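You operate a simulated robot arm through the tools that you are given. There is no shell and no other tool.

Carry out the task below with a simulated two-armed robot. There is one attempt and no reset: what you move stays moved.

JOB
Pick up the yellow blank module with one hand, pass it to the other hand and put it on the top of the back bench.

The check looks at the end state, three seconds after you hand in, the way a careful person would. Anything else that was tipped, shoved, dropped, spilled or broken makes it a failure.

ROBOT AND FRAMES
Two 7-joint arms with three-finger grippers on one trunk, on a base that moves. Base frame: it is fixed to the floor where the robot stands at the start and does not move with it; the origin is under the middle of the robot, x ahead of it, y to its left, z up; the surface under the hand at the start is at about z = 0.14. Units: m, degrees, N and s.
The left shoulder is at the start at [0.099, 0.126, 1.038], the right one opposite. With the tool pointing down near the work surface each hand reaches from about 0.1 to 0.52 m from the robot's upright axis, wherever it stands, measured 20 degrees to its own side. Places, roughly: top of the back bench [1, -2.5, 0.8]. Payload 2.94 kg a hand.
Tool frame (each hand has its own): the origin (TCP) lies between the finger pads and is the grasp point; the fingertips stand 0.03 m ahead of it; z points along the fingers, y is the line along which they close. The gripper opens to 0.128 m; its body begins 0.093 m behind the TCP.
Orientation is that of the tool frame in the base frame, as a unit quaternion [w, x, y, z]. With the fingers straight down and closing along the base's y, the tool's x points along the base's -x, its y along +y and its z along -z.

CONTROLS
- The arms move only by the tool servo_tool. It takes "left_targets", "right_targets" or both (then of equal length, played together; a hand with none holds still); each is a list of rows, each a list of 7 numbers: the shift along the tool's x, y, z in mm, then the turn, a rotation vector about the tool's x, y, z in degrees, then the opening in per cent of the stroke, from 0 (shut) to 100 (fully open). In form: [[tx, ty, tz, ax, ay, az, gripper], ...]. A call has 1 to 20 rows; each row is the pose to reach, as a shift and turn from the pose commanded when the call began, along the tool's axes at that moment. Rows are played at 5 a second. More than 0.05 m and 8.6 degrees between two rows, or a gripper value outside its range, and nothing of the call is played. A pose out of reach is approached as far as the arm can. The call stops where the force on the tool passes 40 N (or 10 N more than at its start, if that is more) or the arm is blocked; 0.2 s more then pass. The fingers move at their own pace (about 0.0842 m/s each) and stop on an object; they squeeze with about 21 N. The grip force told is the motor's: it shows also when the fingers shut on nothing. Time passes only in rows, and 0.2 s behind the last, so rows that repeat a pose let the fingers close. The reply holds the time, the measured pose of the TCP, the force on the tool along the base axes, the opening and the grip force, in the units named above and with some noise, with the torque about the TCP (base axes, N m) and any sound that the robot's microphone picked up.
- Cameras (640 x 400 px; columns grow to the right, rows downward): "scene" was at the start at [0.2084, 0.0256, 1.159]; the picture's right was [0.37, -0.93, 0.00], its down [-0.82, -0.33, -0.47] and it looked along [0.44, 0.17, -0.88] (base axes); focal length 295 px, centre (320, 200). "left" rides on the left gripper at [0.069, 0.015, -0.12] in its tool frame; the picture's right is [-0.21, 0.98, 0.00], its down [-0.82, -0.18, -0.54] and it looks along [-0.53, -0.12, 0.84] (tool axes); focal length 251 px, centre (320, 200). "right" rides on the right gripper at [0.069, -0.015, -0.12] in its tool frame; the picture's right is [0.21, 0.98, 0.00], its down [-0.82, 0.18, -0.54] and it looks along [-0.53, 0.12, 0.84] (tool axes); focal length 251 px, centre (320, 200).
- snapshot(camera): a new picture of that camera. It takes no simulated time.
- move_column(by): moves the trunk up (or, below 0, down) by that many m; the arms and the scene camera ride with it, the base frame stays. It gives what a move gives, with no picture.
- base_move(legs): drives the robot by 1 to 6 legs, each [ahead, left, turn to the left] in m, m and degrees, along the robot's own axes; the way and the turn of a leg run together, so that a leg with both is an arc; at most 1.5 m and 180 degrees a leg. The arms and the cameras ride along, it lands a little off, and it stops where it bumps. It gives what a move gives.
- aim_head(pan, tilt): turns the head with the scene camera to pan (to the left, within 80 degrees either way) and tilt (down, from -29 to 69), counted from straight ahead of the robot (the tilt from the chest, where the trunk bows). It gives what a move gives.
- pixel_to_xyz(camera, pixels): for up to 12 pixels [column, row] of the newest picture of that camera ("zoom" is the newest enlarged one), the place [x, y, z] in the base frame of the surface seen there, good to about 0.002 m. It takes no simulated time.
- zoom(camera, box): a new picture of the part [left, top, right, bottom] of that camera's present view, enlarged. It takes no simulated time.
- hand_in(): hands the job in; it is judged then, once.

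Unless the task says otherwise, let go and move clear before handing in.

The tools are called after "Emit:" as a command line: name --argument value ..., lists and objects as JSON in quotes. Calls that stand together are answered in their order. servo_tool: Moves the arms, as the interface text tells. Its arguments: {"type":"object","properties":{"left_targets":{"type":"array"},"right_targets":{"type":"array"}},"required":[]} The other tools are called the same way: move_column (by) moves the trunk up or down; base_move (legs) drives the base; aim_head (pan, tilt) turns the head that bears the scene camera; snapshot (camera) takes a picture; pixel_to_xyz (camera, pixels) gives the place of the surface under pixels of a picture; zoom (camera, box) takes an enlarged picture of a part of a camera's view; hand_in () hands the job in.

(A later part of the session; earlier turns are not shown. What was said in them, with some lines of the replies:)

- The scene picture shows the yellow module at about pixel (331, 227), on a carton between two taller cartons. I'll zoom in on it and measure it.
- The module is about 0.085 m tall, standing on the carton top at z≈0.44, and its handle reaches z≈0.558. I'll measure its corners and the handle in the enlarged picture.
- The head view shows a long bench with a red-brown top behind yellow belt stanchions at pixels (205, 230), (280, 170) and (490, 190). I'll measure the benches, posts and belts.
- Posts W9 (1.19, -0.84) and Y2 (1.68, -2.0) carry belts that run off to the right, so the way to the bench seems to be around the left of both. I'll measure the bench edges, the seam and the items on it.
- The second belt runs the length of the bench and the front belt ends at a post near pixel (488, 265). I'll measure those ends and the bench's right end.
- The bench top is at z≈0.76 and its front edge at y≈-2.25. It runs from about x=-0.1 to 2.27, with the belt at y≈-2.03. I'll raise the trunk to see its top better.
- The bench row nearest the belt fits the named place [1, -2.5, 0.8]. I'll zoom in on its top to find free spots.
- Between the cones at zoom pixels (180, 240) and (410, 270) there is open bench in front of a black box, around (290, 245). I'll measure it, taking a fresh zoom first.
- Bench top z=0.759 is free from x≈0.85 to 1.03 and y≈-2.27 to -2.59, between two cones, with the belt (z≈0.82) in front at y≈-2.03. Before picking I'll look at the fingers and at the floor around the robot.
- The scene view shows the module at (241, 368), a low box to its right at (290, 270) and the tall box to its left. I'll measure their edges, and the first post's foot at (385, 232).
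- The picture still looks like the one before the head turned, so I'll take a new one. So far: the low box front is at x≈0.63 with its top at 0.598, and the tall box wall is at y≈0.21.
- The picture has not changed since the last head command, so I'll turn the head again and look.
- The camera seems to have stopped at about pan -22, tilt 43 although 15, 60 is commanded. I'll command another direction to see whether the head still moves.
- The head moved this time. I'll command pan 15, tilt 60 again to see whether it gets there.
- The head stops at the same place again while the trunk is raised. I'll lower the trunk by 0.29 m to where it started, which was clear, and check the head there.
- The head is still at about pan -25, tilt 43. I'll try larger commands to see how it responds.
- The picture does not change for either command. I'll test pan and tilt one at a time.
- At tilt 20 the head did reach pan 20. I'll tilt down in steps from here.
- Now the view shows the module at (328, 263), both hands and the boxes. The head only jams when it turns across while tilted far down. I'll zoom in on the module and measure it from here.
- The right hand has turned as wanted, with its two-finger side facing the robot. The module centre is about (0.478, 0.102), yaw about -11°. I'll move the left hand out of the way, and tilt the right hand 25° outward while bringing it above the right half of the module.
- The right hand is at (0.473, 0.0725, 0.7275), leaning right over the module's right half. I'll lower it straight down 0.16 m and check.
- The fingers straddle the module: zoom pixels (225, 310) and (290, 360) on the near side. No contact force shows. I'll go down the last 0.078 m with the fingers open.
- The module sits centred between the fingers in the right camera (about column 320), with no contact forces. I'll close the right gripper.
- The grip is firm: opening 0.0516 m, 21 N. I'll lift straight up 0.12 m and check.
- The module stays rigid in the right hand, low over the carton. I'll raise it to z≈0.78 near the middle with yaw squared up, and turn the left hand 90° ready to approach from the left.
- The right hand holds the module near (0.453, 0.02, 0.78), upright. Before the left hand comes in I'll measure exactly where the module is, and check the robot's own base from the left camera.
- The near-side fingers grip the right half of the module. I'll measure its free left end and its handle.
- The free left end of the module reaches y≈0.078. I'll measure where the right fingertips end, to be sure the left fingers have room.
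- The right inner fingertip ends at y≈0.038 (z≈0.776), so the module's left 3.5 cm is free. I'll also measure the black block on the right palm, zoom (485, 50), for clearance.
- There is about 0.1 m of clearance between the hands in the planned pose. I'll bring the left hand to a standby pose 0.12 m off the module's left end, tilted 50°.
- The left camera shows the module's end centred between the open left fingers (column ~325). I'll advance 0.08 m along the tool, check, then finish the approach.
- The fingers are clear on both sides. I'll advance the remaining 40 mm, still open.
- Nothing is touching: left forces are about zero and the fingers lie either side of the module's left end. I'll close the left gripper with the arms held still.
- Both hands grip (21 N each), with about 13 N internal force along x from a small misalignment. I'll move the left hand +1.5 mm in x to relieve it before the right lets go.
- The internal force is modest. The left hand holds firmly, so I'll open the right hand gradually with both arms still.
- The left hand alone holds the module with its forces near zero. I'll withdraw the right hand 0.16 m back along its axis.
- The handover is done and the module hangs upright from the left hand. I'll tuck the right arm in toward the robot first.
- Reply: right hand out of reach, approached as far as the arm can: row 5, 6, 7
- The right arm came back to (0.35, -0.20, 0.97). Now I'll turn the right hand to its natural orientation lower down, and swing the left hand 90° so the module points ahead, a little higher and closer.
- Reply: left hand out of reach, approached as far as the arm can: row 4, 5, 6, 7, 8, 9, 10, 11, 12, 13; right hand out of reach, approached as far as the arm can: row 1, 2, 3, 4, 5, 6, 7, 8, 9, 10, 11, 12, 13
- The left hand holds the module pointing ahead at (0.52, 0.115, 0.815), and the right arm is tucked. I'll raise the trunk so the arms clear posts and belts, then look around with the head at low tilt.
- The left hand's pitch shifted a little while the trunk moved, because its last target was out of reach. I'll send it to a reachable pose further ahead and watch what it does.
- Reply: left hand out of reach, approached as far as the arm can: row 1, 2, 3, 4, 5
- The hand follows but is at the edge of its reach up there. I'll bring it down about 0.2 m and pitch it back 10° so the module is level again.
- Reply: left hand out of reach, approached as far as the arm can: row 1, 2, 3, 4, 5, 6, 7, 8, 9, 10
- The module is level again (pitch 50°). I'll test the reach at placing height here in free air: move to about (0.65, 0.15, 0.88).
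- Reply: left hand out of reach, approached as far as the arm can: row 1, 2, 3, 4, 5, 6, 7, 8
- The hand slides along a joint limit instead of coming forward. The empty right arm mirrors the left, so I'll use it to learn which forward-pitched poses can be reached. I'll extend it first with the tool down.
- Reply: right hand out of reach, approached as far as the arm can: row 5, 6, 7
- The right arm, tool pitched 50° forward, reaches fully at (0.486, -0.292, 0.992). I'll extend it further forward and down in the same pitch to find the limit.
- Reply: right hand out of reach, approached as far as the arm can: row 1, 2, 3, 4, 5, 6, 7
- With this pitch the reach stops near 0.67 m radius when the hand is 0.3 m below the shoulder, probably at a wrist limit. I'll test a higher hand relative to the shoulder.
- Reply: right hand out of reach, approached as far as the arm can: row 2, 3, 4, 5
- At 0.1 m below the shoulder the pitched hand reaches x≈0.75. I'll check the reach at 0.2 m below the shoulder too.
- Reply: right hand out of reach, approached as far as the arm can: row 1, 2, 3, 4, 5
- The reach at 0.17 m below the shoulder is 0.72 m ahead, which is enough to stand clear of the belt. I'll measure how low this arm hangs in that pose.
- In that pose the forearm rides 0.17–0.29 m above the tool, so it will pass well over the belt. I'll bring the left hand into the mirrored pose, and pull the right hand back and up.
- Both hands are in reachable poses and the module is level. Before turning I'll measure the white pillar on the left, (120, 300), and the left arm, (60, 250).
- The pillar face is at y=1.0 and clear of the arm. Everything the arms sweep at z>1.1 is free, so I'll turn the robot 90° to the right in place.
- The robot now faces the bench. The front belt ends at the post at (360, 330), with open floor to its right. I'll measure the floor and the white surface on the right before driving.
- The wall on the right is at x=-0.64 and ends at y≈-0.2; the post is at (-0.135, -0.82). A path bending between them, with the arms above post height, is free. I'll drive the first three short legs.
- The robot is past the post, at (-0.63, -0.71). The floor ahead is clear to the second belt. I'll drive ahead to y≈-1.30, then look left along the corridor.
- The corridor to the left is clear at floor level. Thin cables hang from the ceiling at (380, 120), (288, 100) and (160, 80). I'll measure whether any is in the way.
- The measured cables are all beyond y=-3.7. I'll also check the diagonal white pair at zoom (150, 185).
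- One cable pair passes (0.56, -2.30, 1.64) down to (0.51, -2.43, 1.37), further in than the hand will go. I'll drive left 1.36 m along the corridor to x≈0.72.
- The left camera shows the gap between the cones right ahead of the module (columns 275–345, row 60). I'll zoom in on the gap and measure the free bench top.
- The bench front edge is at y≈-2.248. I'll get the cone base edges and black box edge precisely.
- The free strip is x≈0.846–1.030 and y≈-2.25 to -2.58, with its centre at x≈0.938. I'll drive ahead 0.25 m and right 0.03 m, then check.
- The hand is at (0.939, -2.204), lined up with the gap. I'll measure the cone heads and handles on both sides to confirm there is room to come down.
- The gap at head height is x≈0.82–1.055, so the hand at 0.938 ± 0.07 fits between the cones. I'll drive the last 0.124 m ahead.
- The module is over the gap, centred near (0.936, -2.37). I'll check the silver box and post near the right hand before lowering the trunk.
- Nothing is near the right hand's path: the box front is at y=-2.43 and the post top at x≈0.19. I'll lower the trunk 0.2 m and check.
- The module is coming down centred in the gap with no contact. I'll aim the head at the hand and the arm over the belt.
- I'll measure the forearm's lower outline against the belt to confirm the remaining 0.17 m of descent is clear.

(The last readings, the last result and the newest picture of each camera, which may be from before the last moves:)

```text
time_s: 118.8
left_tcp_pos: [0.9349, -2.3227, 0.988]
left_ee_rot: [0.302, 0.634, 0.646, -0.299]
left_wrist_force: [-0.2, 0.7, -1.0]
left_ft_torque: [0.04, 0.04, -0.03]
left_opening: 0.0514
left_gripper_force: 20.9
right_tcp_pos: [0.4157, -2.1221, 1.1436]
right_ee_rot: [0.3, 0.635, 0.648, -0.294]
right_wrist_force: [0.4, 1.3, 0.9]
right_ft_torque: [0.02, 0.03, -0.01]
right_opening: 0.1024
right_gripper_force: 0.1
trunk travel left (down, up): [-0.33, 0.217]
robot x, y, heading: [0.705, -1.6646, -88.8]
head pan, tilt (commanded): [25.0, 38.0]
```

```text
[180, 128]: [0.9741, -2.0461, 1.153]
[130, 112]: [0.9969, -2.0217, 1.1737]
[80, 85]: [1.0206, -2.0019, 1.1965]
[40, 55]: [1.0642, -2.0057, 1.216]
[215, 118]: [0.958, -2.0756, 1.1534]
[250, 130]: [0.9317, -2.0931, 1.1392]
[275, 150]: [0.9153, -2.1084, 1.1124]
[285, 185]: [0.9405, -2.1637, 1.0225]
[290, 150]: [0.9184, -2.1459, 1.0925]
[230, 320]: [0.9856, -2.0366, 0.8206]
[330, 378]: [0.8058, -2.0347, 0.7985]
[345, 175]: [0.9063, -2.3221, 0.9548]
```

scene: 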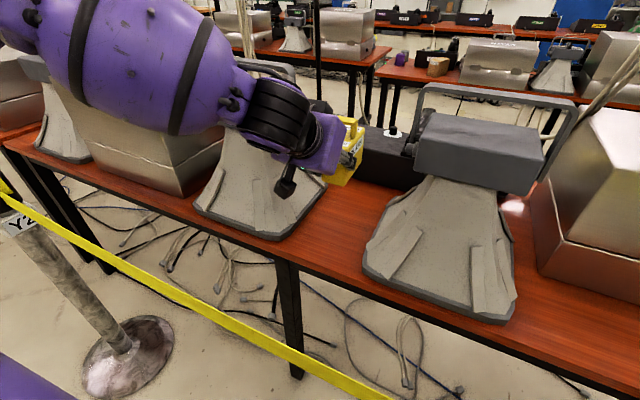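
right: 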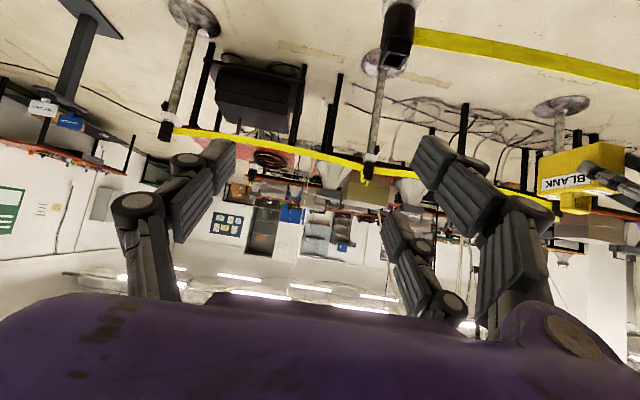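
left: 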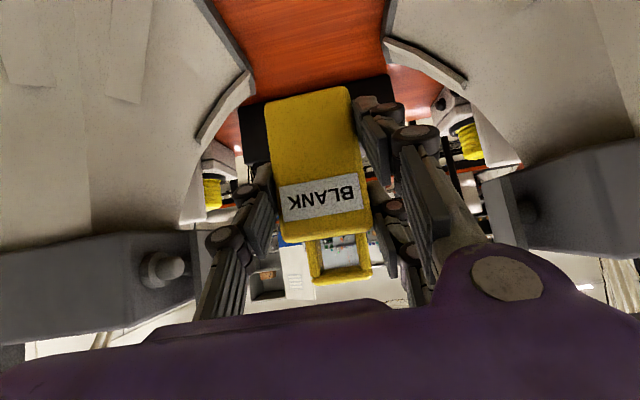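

The forearm's underside will stay about 0.1 m above the belt at the final height. I'll lower another 0.13 m, which leaves the module about 4 cm above the bench.

Emit:
move_column --by -0.13

Emit:
snapshot --camera "scene"

Emit:
zoom --camera "scene" --box '[220, 60, 460, 210]'

Emit:
snapshot --camera "left"

```text
time_s: 120.4
left_tcp_pos: [0.9356, -2.3219, 0.8568]
left_ee_rot: [0.302, 0.635, 0.645, -0.3]
left_wrist_force: [-0.2, 0.6, -1.8]
left_ft_torque: [0.03, -0.01, -0.03]
left_opening: 0.0513
left_gripper_force: 21.5
right_tcp_pos: [0.4154, -2.1478, 0.975]
right_ee_rot: [0.265, 0.65, 0.664, -0.258]
right_wrist_force: [-0.2, -0.3, -0.8]
right_ft_torque: [-0.02, 0.0, 0.0]
right_opening: 0.1025
right_gripper_force: 0.1
trunk travel left (down, up): [-0.2, 0.347]
robot x, y, heading: [0.7038, -1.6642, -88.8]
head pan, tilt (commanded): [25.0, 38.0]
```

```text
taken
```

scene: 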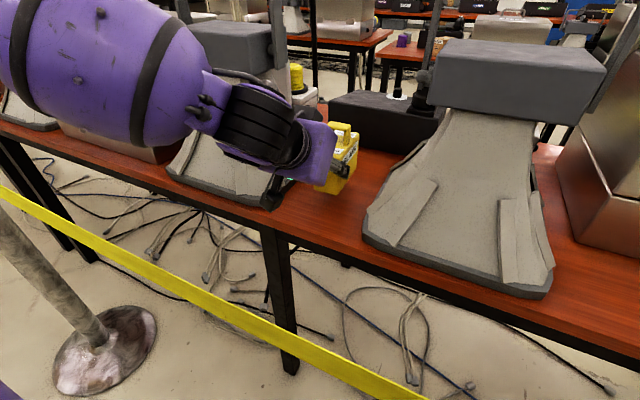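

```text
2.67 times, centred on (340, 135) of scene
```

zoom: 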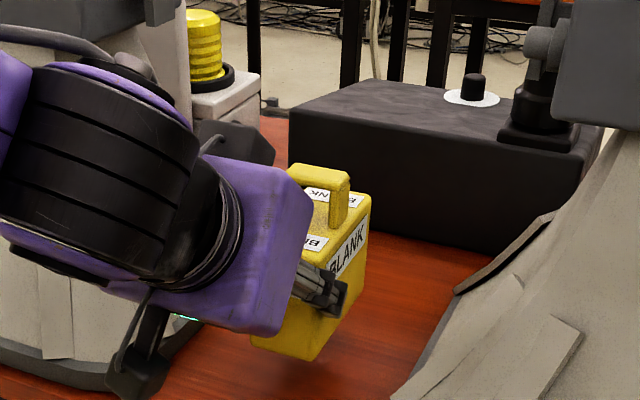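

```text
taken
```

left: 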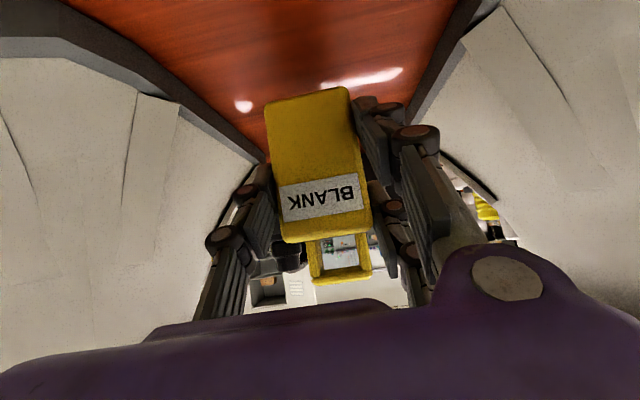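

The module hangs about 4 cm over the bench, clear on both sides. But the right hand's orientation changed by about 7° during this descent, so I'll look at the right arm before going on.

Emit:
aim_head --pan -30 --tilt 35

Emit:
snapshot --camera "scene"

Emit:
snapshot --camera "right"

Emit:
aim_head --pan -70 --tilt 35

Emit:
snapshot --camera "scene"

```text
time_s: 121.6
left_tcp_pos: [0.9347, -2.3221, 0.8576]
left_ee_rot: [0.301, 0.635, 0.646, -0.3]
left_wrist_force: [0.5, 0.1, -1.0]
left_ft_torque: [0.09, 0.02, -0.01]
left_opening: 0.0515
left_gripper_force: 21.1
right_tcp_pos: [0.4158, -2.1481, 0.9764]
right_ee_rot: [0.266, 0.649, 0.664, -0.258]
right_wrist_force: [-0.1, -0.4, -1.3]
right_ft_torque: [0.03, -0.01, -0.03]
right_opening: 0.1022
right_gripper_force: 0.0
trunk travel left (down, up): [-0.2, 0.347]
robot x, y, heading: [0.7009, -1.6667, -88.7]
head pan, tilt (commanded): [-30.0, 35.0]
```

```text
taken
```

scene: 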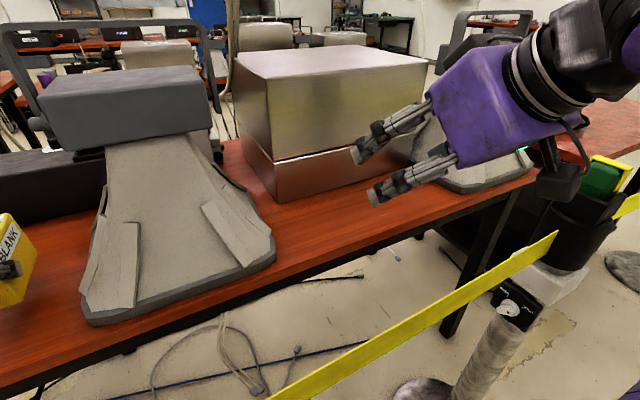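

```text
taken
```

right: 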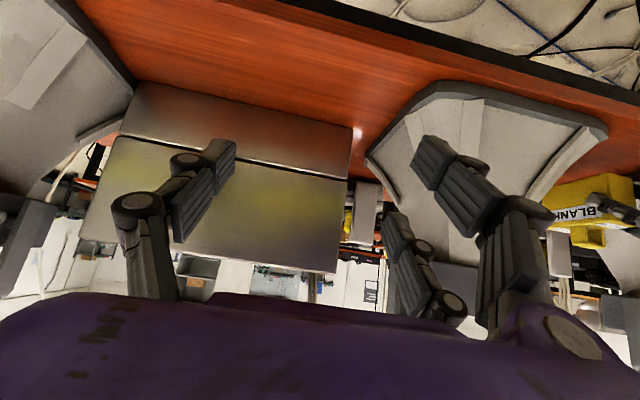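

```text
time_s: 122.7
left_tcp_pos: [0.9347, -2.3221, 0.8569]
left_ee_rot: [0.302, 0.634, 0.646, -0.298]
left_wrist_force: [-0.2, 0.7, -1.9]
left_ft_torque: [0.07, 0.0, -0.01]
left_opening: 0.0514
left_gripper_force: 21.2
right_tcp_pos: [0.4154, -2.1476, 0.9754]
right_ee_rot: [0.265, 0.65, 0.664, -0.259]
right_wrist_force: [0.2, -0.5, 0.2]
right_ft_torque: [0.0, 0.01, 0.01]
right_opening: 0.1023
right_gripper_force: 0.1
trunk travel left (down, up): [-0.2, 0.347]
robot x, y, heading: [0.6987, -1.6652, -88.9]
head pan, tilt (commanded): [-70.0, 35.0]
```

```text
taken
```

scene: 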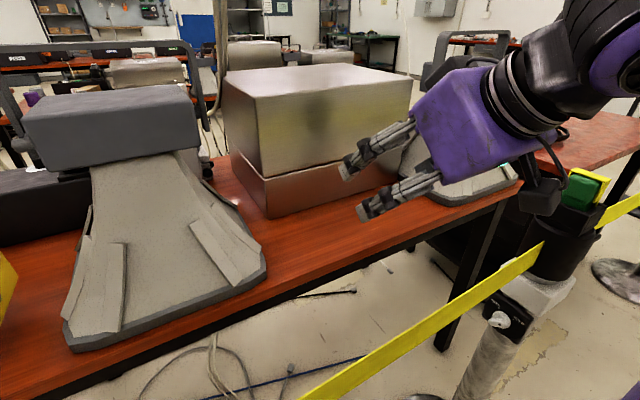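

The right gripper is in view near the post X9 clip (605, 185) but looks clear of it. I'll measure the gripper, the post and the belt there to make sure nothing is touched.

Emit:
pixel_to_xyz --camera "scene" --pixels '[[540, 195], [550, 210], [585, 190], [575, 240], [545, 300], [480, 370], [535, 255], [620, 210], [470, 130], [540, 60], [500, 170], [430, 180]]'

Emit:
zoom --camera "scene" --box '[400, 100, 640, 250]'

```text
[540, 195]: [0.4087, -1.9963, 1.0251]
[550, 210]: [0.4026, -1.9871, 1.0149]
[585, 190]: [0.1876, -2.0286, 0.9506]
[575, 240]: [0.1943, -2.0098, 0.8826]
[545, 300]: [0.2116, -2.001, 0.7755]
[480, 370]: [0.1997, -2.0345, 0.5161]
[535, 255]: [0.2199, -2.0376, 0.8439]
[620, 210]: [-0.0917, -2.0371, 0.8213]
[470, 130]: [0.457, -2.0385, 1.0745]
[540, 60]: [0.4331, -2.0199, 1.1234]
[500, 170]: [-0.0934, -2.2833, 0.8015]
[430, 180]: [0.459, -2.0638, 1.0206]
```

```text
2.67 times, centred on (520, 175) of scene
```

zoom: 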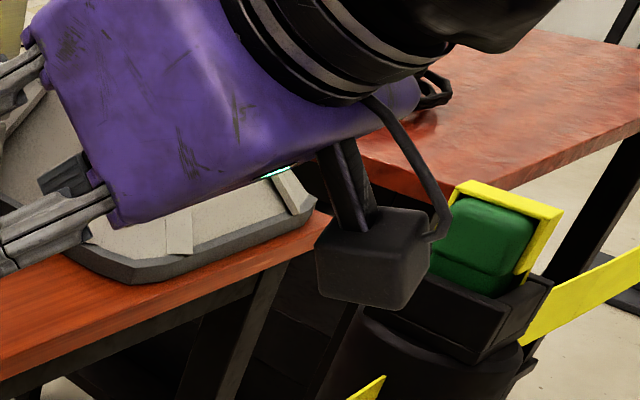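

The right gripper's block (0.405, -1.99, 1.015) is 0.2 m from the post, so nothing is touched. I'll turn the head back and measure the module's lowest edge over the bench.

Emit:
aim_head --pan 22 --tilt 35

Emit:
zoom --camera "scene" --box '[280, 100, 440, 200]'

Emit:
snapshot --camera "scene"

```text
time_s: 124.4
left_tcp_pos: [0.9351, -2.3227, 0.8577]
left_ee_rot: [0.302, 0.634, 0.645, -0.3]
left_wrist_force: [0.0, -0.3, -2.1]
left_ft_torque: [0.08, 0.02, -0.01]
left_opening: 0.0512
left_gripper_force: 20.9
right_tcp_pos: [0.4153, -2.1481, 0.9753]
right_ee_rot: [0.265, 0.649, 0.664, -0.258]
right_wrist_force: [-0.3, 0.6, 0.0]
right_ft_torque: [0.0, 0.01, 0.0]
right_opening: 0.102
right_gripper_force: 0.1
trunk travel left (down, up): [-0.2, 0.347]
robot x, y, heading: [0.6983, -1.6655, -89.0]
head pan, tilt (commanded): [22.0, 35.0]
```

```text
4.00 times, centred on (360, 150) of scene
```

zoom: 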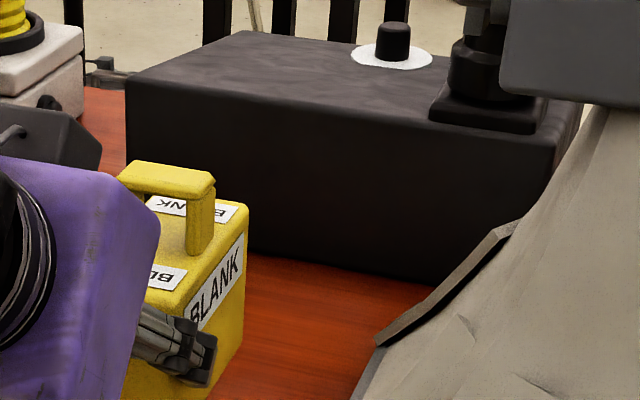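

```text
taken
```

scene: 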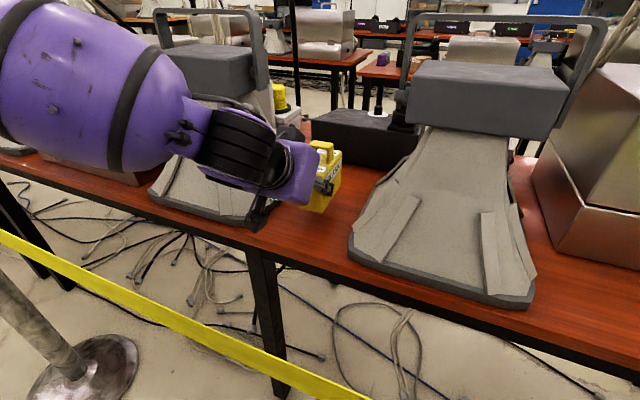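

Emit:
zoom --camera "scene" --box '[260, 120, 420, 220]'

Emit:
pixel_to_xyz --camera "zoom" --pixels '[[326, 125], [325, 200], [320, 260], [250, 345], [225, 360], [310, 290], [290, 120], [240, 90], [345, 280], [300, 340], [250, 200], [330, 180]]'

```text
4.00 times, centred on (340, 170) of scene
```

zoom: 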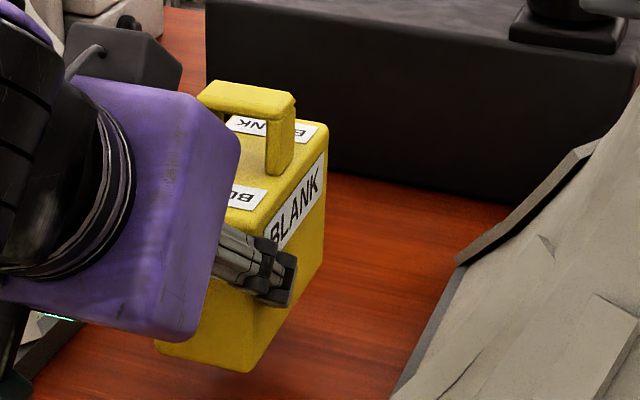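

```text
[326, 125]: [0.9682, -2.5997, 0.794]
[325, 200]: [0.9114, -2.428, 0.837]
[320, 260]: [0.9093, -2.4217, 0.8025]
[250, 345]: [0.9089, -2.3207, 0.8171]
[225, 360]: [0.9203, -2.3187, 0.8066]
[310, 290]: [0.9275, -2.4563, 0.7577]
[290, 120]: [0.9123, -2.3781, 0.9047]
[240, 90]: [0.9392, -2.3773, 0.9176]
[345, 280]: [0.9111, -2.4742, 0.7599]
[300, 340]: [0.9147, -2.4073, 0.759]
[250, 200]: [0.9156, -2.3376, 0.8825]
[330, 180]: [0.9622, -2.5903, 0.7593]
```

The module's bottom edge is at z≈0.801, 42 mm above the bench top at 0.759. I'll lower it 38 mm with the left arm, which stops on contact force.

Emit:
servo_tool --left_targets '[[4, 0, 3.3, 0, 0, 0, 0], [8, 0, 6.6, 0, 0, 0, 0], [12, 0, 10, 0, 0, 0, 0], [16, 0, 13.4, 0, 0, 0, 0], [20, 0, 16.8, 0, 0, 0, 0], [24, 0, 20.1, 0, 0, 0, 0], [27, 0, 22.7, 0, 0, 0, 0], [29.1, 0, 24.4, 0, 0, 0, 0], [29.1, 0, 24.4, 0, 0, 0, 0]]'

Emit:
zoom --camera "scene" --box '[260, 120, 420, 220]'

Emit:
snapshot --camera "left"

```text
time_s: 126.4
left_tcp_pos: [0.9363, -2.3234, 0.8202]
left_ee_rot: [0.303, 0.634, 0.645, -0.3]
left_wrist_force: [-0.3, -0.1, 0.3]
left_ft_torque: [-0.07, 0.02, 0.01]
left_opening: 0.0513
left_gripper_force: 21.2
right_tcp_pos: [0.4166, -2.1487, 0.9761]
right_ee_rot: [0.265, 0.65, 0.664, -0.259]
right_wrist_force: [-0.1, 0.1, -0.4]
right_ft_torque: [-0.02, -0.01, -0.01]
right_opening: 0.1024
right_gripper_force: 0.0
trunk travel left (down, up): [-0.2, 0.347]
robot x, y, heading: [0.7039, -1.6643, -89.0]
head pan, tilt (commanded): [22.0, 35.0]
```

```text
4.00 times, centred on (340, 170) of scene
```

zoom: 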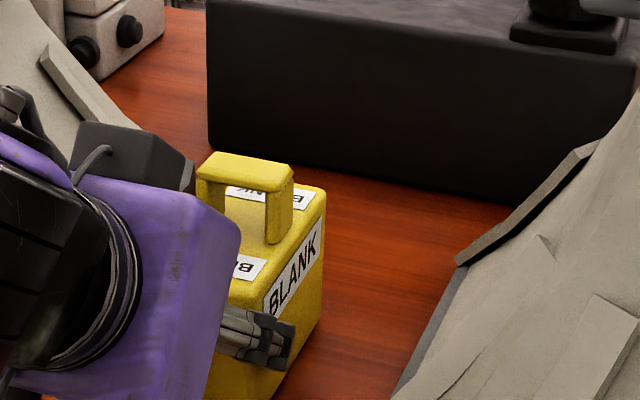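

```text
taken
```

left: 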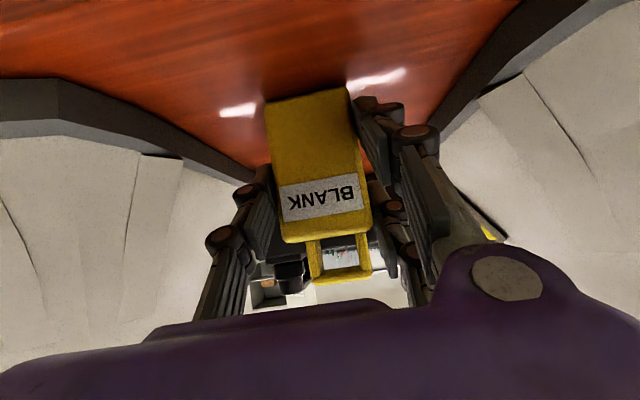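

The tool is at z=0.820 and the weight reading is fading, so contact is close. I'll go down in 1 mm steps, 4 mm in all.

Emit:
servo_tool --left_targets '[[0.8, 0, 0.6, 0, 0, 0, 0], [1.5, 0, 1.3, 0, 0, 0, 0], [2.3, 0, 1.9, 0, 0, 0, 0], [3.1, 0, 2.6, 0, 0, 0, 0], [3.1, 0, 2.6, 0, 0, 0, 0]]'

```text
time_s: 127.6
left_tcp_pos: [0.9356, -2.3215, 0.8192]
left_ee_rot: [0.305, 0.633, 0.645, -0.3]
left_wrist_force: [5.1, -4.1, 19.1]
left_ft_torque: [-0.36, 0.04, 0.17]
left_opening: 0.0514
left_gripper_force: 21.0
right_tcp_pos: [0.4157, -2.1468, 0.9779]
right_ee_rot: [0.266, 0.649, 0.664, -0.259]
right_wrist_force: [0.7, 0.0, 0.1]
right_ft_torque: [0.0, -0.01, -0.05]
right_opening: 0.1022
right_gripper_force: 0.1
trunk travel left (down, up): [-0.2, 0.347]
robot x, y, heading: [0.6987, -1.6689, -88.8]
head pan, tilt (commanded): [22.0, 35.0]
```

The module is on the bench: 19 N upward at z=0.819. I'll back off 2 mm to ease the pressing before letting go.

Emit:
servo_tool --left_targets '[[-0.8, 0, -0.6, 0, 0, 0, 0], [-1.6, 0, -1.3, 0, 0, 0, 0], [-1.6, 0, -1.3, 0, 0, 0, 0]]'

```text
time_s: 128.4
left_tcp_pos: [0.935, -2.322, 0.8185]
left_ee_rot: [0.302, 0.634, 0.646, -0.299]
left_wrist_force: [3.0, -4.3, 12.6]
left_ft_torque: [-0.81, 0.05, 0.19]
left_opening: 0.0512
left_gripper_force: 21.1
right_tcp_pos: [0.415, -2.1469, 0.9766]
right_ee_rot: [0.265, 0.65, 0.664, -0.259]
right_wrist_force: [-0.1, -0.3, 0.3]
right_ft_torque: [0.0, -0.02, -0.01]
right_opening: 0.1026
right_gripper_force: 0.0
trunk travel left (down, up): [-0.2, 0.347]
robot x, y, heading: [0.7017, -1.6656, -89.1]
head pan, tilt (commanded): [22.0, 35.0]
```

Still 12.6 N of contact. I'll ease off one more millimetre, then open the left fingers gradually to 60 %, which is enough to release without reaching the cones.

Emit:
servo_tool --left_targets '[[-0.4, 0, -0.3, 0, 0, 0, 0], [-0.8, 0, -0.6, 0, 0, 0, 0], [-0.8, 0, -0.6, 0, 0, 0, 0]]'

Emit:
servo_tool --left_targets '[[0, 0, 0, 0, 0, 0, 42], [0, 0, 0, 0, 0, 0, 44], [0, 0, 0, 0, 0, 0, 47], [0, 0, 0, 0, 0, 0, 50], [0, 0, 0, 0, 0, 0, 55], [0, 0, 0, 0, 0, 0, 60], [0, 0, 0, 0, 0, 0, 60]]'

Emit:
snapshot --camera "left"

Emit:
zoom --camera "scene" --box '[240, 120, 440, 245]'

```text
time_s: 129.2
left_tcp_pos: [0.9329, -2.3214, 0.8179]
left_ee_rot: [0.302, 0.634, 0.646, -0.3]
left_wrist_force: [1.2, -1.6, 8.6]
left_ft_torque: [-0.53, 0.11, 0.12]
left_opening: 0.0518
left_gripper_force: 21.0
right_tcp_pos: [0.4158, -2.1473, 0.9773]
right_ee_rot: [0.266, 0.649, 0.664, -0.259]
right_wrist_force: [0.1, -0.7, -1.0]
right_ft_torque: [-0.01, 0.02, 0.0]
right_opening: 0.1023
right_gripper_force: 0.1
trunk travel left (down, up): [-0.2, 0.347]
robot x, y, heading: [0.7005, -1.6607, -88.5]
head pan, tilt (commanded): [22.0, 35.0]
```

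```text
time_s: 130.8
left_tcp_pos: [0.9342, -2.3211, 0.8187]
left_ee_rot: [0.302, 0.634, 0.646, -0.299]
left_wrist_force: [-0.3, -0.6, 0.2]
left_ft_torque: [0.01, 0.04, -0.02]
left_opening: 0.0768
left_gripper_force: 0.0
right_tcp_pos: [0.4162, -2.1497, 0.9764]
right_ee_rot: [0.265, 0.649, 0.664, -0.259]
right_wrist_force: [-0.1, 0.8, 0.0]
right_ft_torque: [0.04, 0.01, 0.01]
right_opening: 0.1025
right_gripper_force: 0.0
trunk travel left (down, up): [-0.2, 0.347]
robot x, y, heading: [0.6987, -1.6623, -89.0]
head pan, tilt (commanded): [22.0, 35.0]
```

```text
taken
```

left: 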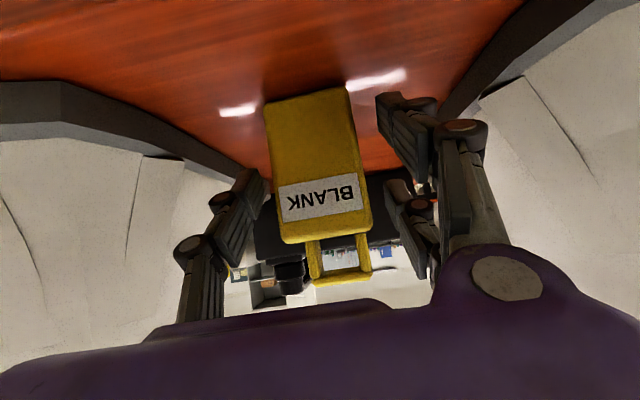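

```text
3.20 times, centred on (340, 182) of scene
```

zoom: 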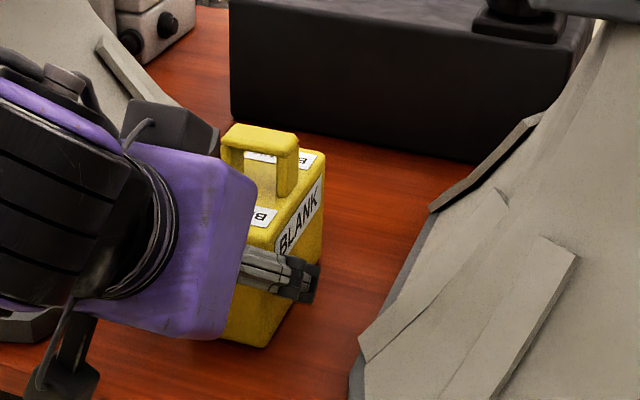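

The module stands on the bench and the left hand feels no force. I'll open a little more for even clearance, then withdraw straight back along the tool axis.

Emit:
servo_tool --left_targets '[[0, 0, 0, 0, 0, 0, 66], [0, 0, 0, 0, 0, 0, 72], [0, 0, 0, 0, 0, 0, 72]]'

Emit:
snapshot --camera "left"

```text
time_s: 131.6
left_tcp_pos: [0.9353, -2.3216, 0.8195]
left_ee_rot: [0.302, 0.634, 0.646, -0.299]
left_wrist_force: [0.5, -0.2, -0.5]
left_ft_torque: [-0.03, 0.0, -0.01]
left_opening: 0.092
left_gripper_force: 0.2
right_tcp_pos: [0.4164, -2.1487, 0.9766]
right_ee_rot: [0.265, 0.65, 0.664, -0.259]
right_wrist_force: [0.0, -0.4, -0.4]
right_ft_torque: [-0.02, -0.01, 0.01]
right_opening: 0.1026
right_gripper_force: 0.0
trunk travel left (down, up): [-0.2, 0.347]
robot x, y, heading: [0.7003, -1.6611, -88.9]
head pan, tilt (commanded): [22.0, 35.0]
```

```text
taken
```

left: 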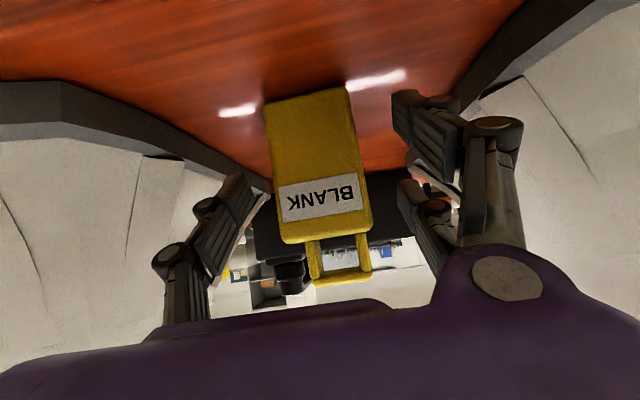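

The fingers are well clear of the module on both sides (columns 265 and 395). I'll withdraw 0.1 m back and up along the tool axis.

Emit:
servo_tool --left_targets '[[0, 0, -12, 0, 0, 0, 72], [0, 0, -25, 0, 0, 0, 72], [0, 0, -40, 0, 0, 0, 72], [0, 0, -60, 0, 0, 0, 72], [0, 0, -80, 0, 0, 0, 72], [0, 0, -100, 0, 0, 0, 72], [0, 0, -100, 0, 0, 0, 72]]'

Emit:
snapshot --camera "left"

Emit:
snapshot --camera "scene"

```text
time_s: 133.2
left_tcp_pos: [0.9324, -2.2453, 0.8817]
left_ee_rot: [0.302, 0.634, 0.646, -0.299]
left_wrist_force: [-0.6, 0.3, 0.6]
left_ft_torque: [-0.03, 0.0, 0.0]
left_opening: 0.0923
left_gripper_force: 0.1
right_tcp_pos: [0.415, -2.1482, 0.9766]
right_ee_rot: [0.264, 0.65, 0.665, -0.258]
right_wrist_force: [0.4, -0.3, -0.5]
right_ft_torque: [0.03, 0.01, -0.03]
right_opening: 0.1024
right_gripper_force: 0.0
trunk travel left (down, up): [-0.2, 0.347]
robot x, y, heading: [0.6999, -1.6634, -89.1]
head pan, tilt (commanded): [22.0, 35.0]
```

```text
taken
```

left: 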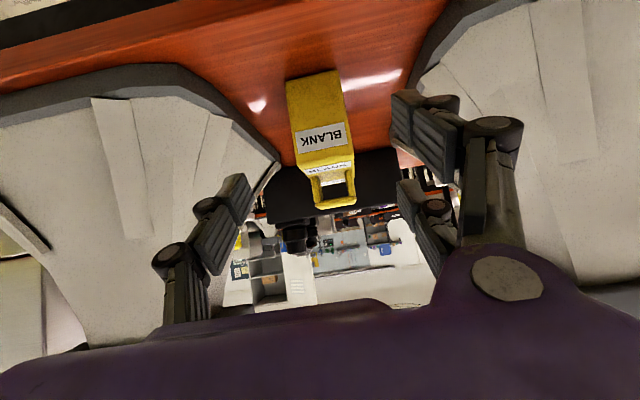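

```text
taken
```

scene: 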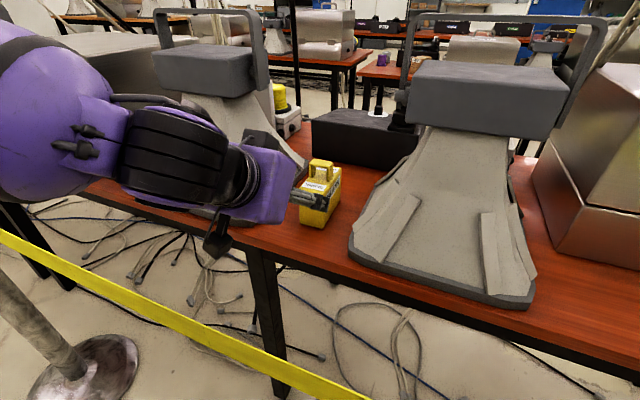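

The module stands upright on the bench, and the left fingers are free of it. I'll raise the trunk 0.3 m so both arms clear the belt, then back away.

Emit:
move_column --by 0.3

Emit:
snapshot --camera "scene"

```text
time_s: 136.2
left_tcp_pos: [0.9338, -2.2455, 1.1819]
left_ee_rot: [0.302, 0.634, 0.646, -0.299]
left_wrist_force: [-0.2, -0.1, -0.4]
left_ft_torque: [-0.01, -0.01, 0.02]
left_opening: 0.0919
left_gripper_force: 0.1
right_tcp_pos: [0.4158, -2.1494, 1.2772]
right_ee_rot: [0.265, 0.65, 0.664, -0.258]
right_wrist_force: [-0.2, -0.6, 0.0]
right_ft_torque: [-0.01, 0.0, 0.03]
right_opening: 0.1025
right_gripper_force: 0.1
trunk travel left (down, up): [-0.5, 0.047]
robot x, y, heading: [0.7022, -1.664, -89.0]
head pan, tilt (commanded): [22.0, 35.0]
```

```text
taken
```

scene: 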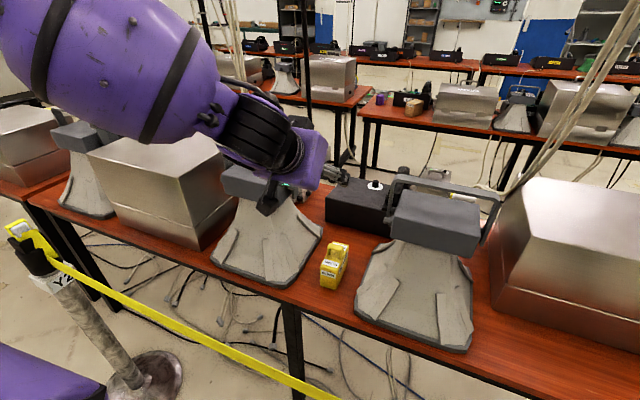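

The module is on the bench between the cones at (333, 265). The arms are up, so I'll back the robot straight away 0.35 m and check the scene.

Emit:
base_move --legs '[[-0.33, 0, 0]]'

Emit:
snapshot --camera "scene"

Emit:
zoom --camera "scene" --box '[220, 110, 460, 260]'

Emit:
aim_head --pan -10 --tilt 30

Emit:
snapshot --camera "scene"

```text
time_s: 138.4
left_tcp_pos: [0.9248, -1.9137, 1.1809]
left_ee_rot: [0.302, 0.635, 0.644, -0.3]
left_wrist_force: [-0.6, 0.1, 0.5]
left_ft_torque: [0.0, -0.01, 0.02]
left_opening: 0.0921
left_gripper_force: 0.0
right_tcp_pos: [0.4077, -1.8157, 1.2764]
right_ee_rot: [0.264, 0.651, 0.663, -0.258]
right_wrist_force: [1.0, 0.7, -0.1]
right_ft_torque: [0.01, 0.01, -0.01]
right_opening: 0.1024
right_gripper_force: 0.0
trunk travel left (down, up): [-0.5, 0.047]
robot x, y, heading: [0.6929, -1.3275, -89.2]
head pan, tilt (commanded): [22.0, 35.0]
```

```text
taken
```

scene: 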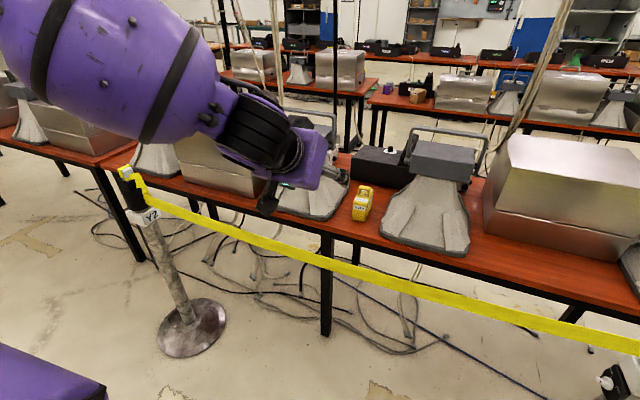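

```text
2.67 times, centred on (340, 185) of scene
```

zoom: 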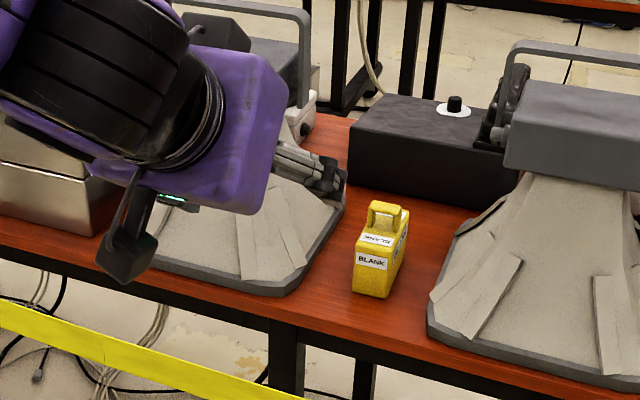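

```text
time_s: 139.3
left_tcp_pos: [0.9244, -1.9128, 1.1815]
left_ee_rot: [0.301, 0.636, 0.644, -0.299]
left_wrist_force: [-1.0, -1.0, 0.3]
left_ft_torque: [-0.02, -0.01, -0.01]
left_opening: 0.0921
left_gripper_force: 0.1
right_tcp_pos: [0.408, -1.8144, 1.2766]
right_ee_rot: [0.263, 0.652, 0.662, -0.26]
right_wrist_force: [0.0, -0.8, 0.0]
right_ft_torque: [0.01, -0.03, 0.0]
right_opening: 0.1024
right_gripper_force: 0.2
trunk travel left (down, up): [-0.5, 0.047]
robot x, y, heading: [0.6949, -1.3308, -89.1]
head pan, tilt (commanded): [-10.0, 30.0]
```

```text
taken
```

scene: 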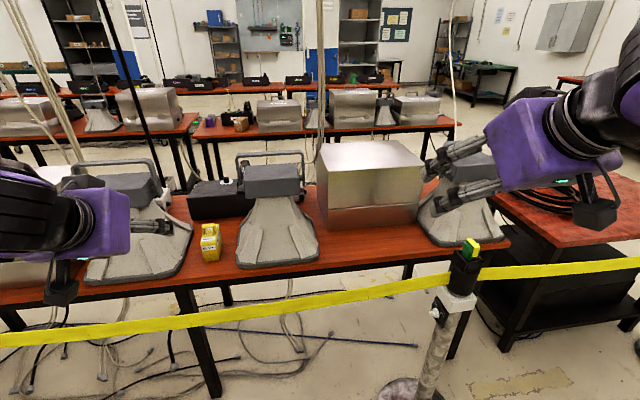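

The module stands upright and alone on the bench at about (210, 240), and the cones, boxes, belt and posts look as before. I'll measure its place as a last check.

Emit:
pixel_to_xyz --camera "scene" --pixels '[[210, 228], [210, 258], [205, 266], [225, 262], [462, 255], [440, 330], [175, 262], [240, 262]]'

```text
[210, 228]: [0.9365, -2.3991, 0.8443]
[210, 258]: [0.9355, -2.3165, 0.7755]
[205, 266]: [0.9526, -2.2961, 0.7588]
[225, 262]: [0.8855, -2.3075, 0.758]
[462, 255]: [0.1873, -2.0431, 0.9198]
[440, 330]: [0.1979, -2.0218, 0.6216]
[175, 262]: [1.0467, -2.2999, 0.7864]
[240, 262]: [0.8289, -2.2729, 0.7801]
```

The module rests upright at about (0.936, -2.37) with its top at z≈0.844, fully on the bench. Its near end is about 7 cm inside the front edge. The post still stands upright, and both hands are clear. Handing in.

Emit:
hand_in

```text
The job is handed in.
```

The yellow blank module is standing upright on top of the back bench, and I've handed the job in. I haven't seen the check's verdict.

- **Pass between hands:** The right hand picked it up from the carton by the right half of its body. It passed it to the left hand in mid-air, and the left hand set it down.
- **Where it sits:** It is at about (0.936, -2.37), in the free strip between two of the cone-shaped stands. Its near end is about 7 cm inside the bench's front edge.
- **Surroundings:** In the last pictures, the stands, boxes, belt and posts by the bench looked as they did before. The robot drove around the end of the front belt and reached over the belt by the bench without touching it. Both hands are empty and well back from the bench.
- **Right hand:** It shifted by about 7° while the trunk was lowered at the bench. I found no contact and the nearest post is still upright, but I don't know what caused it.
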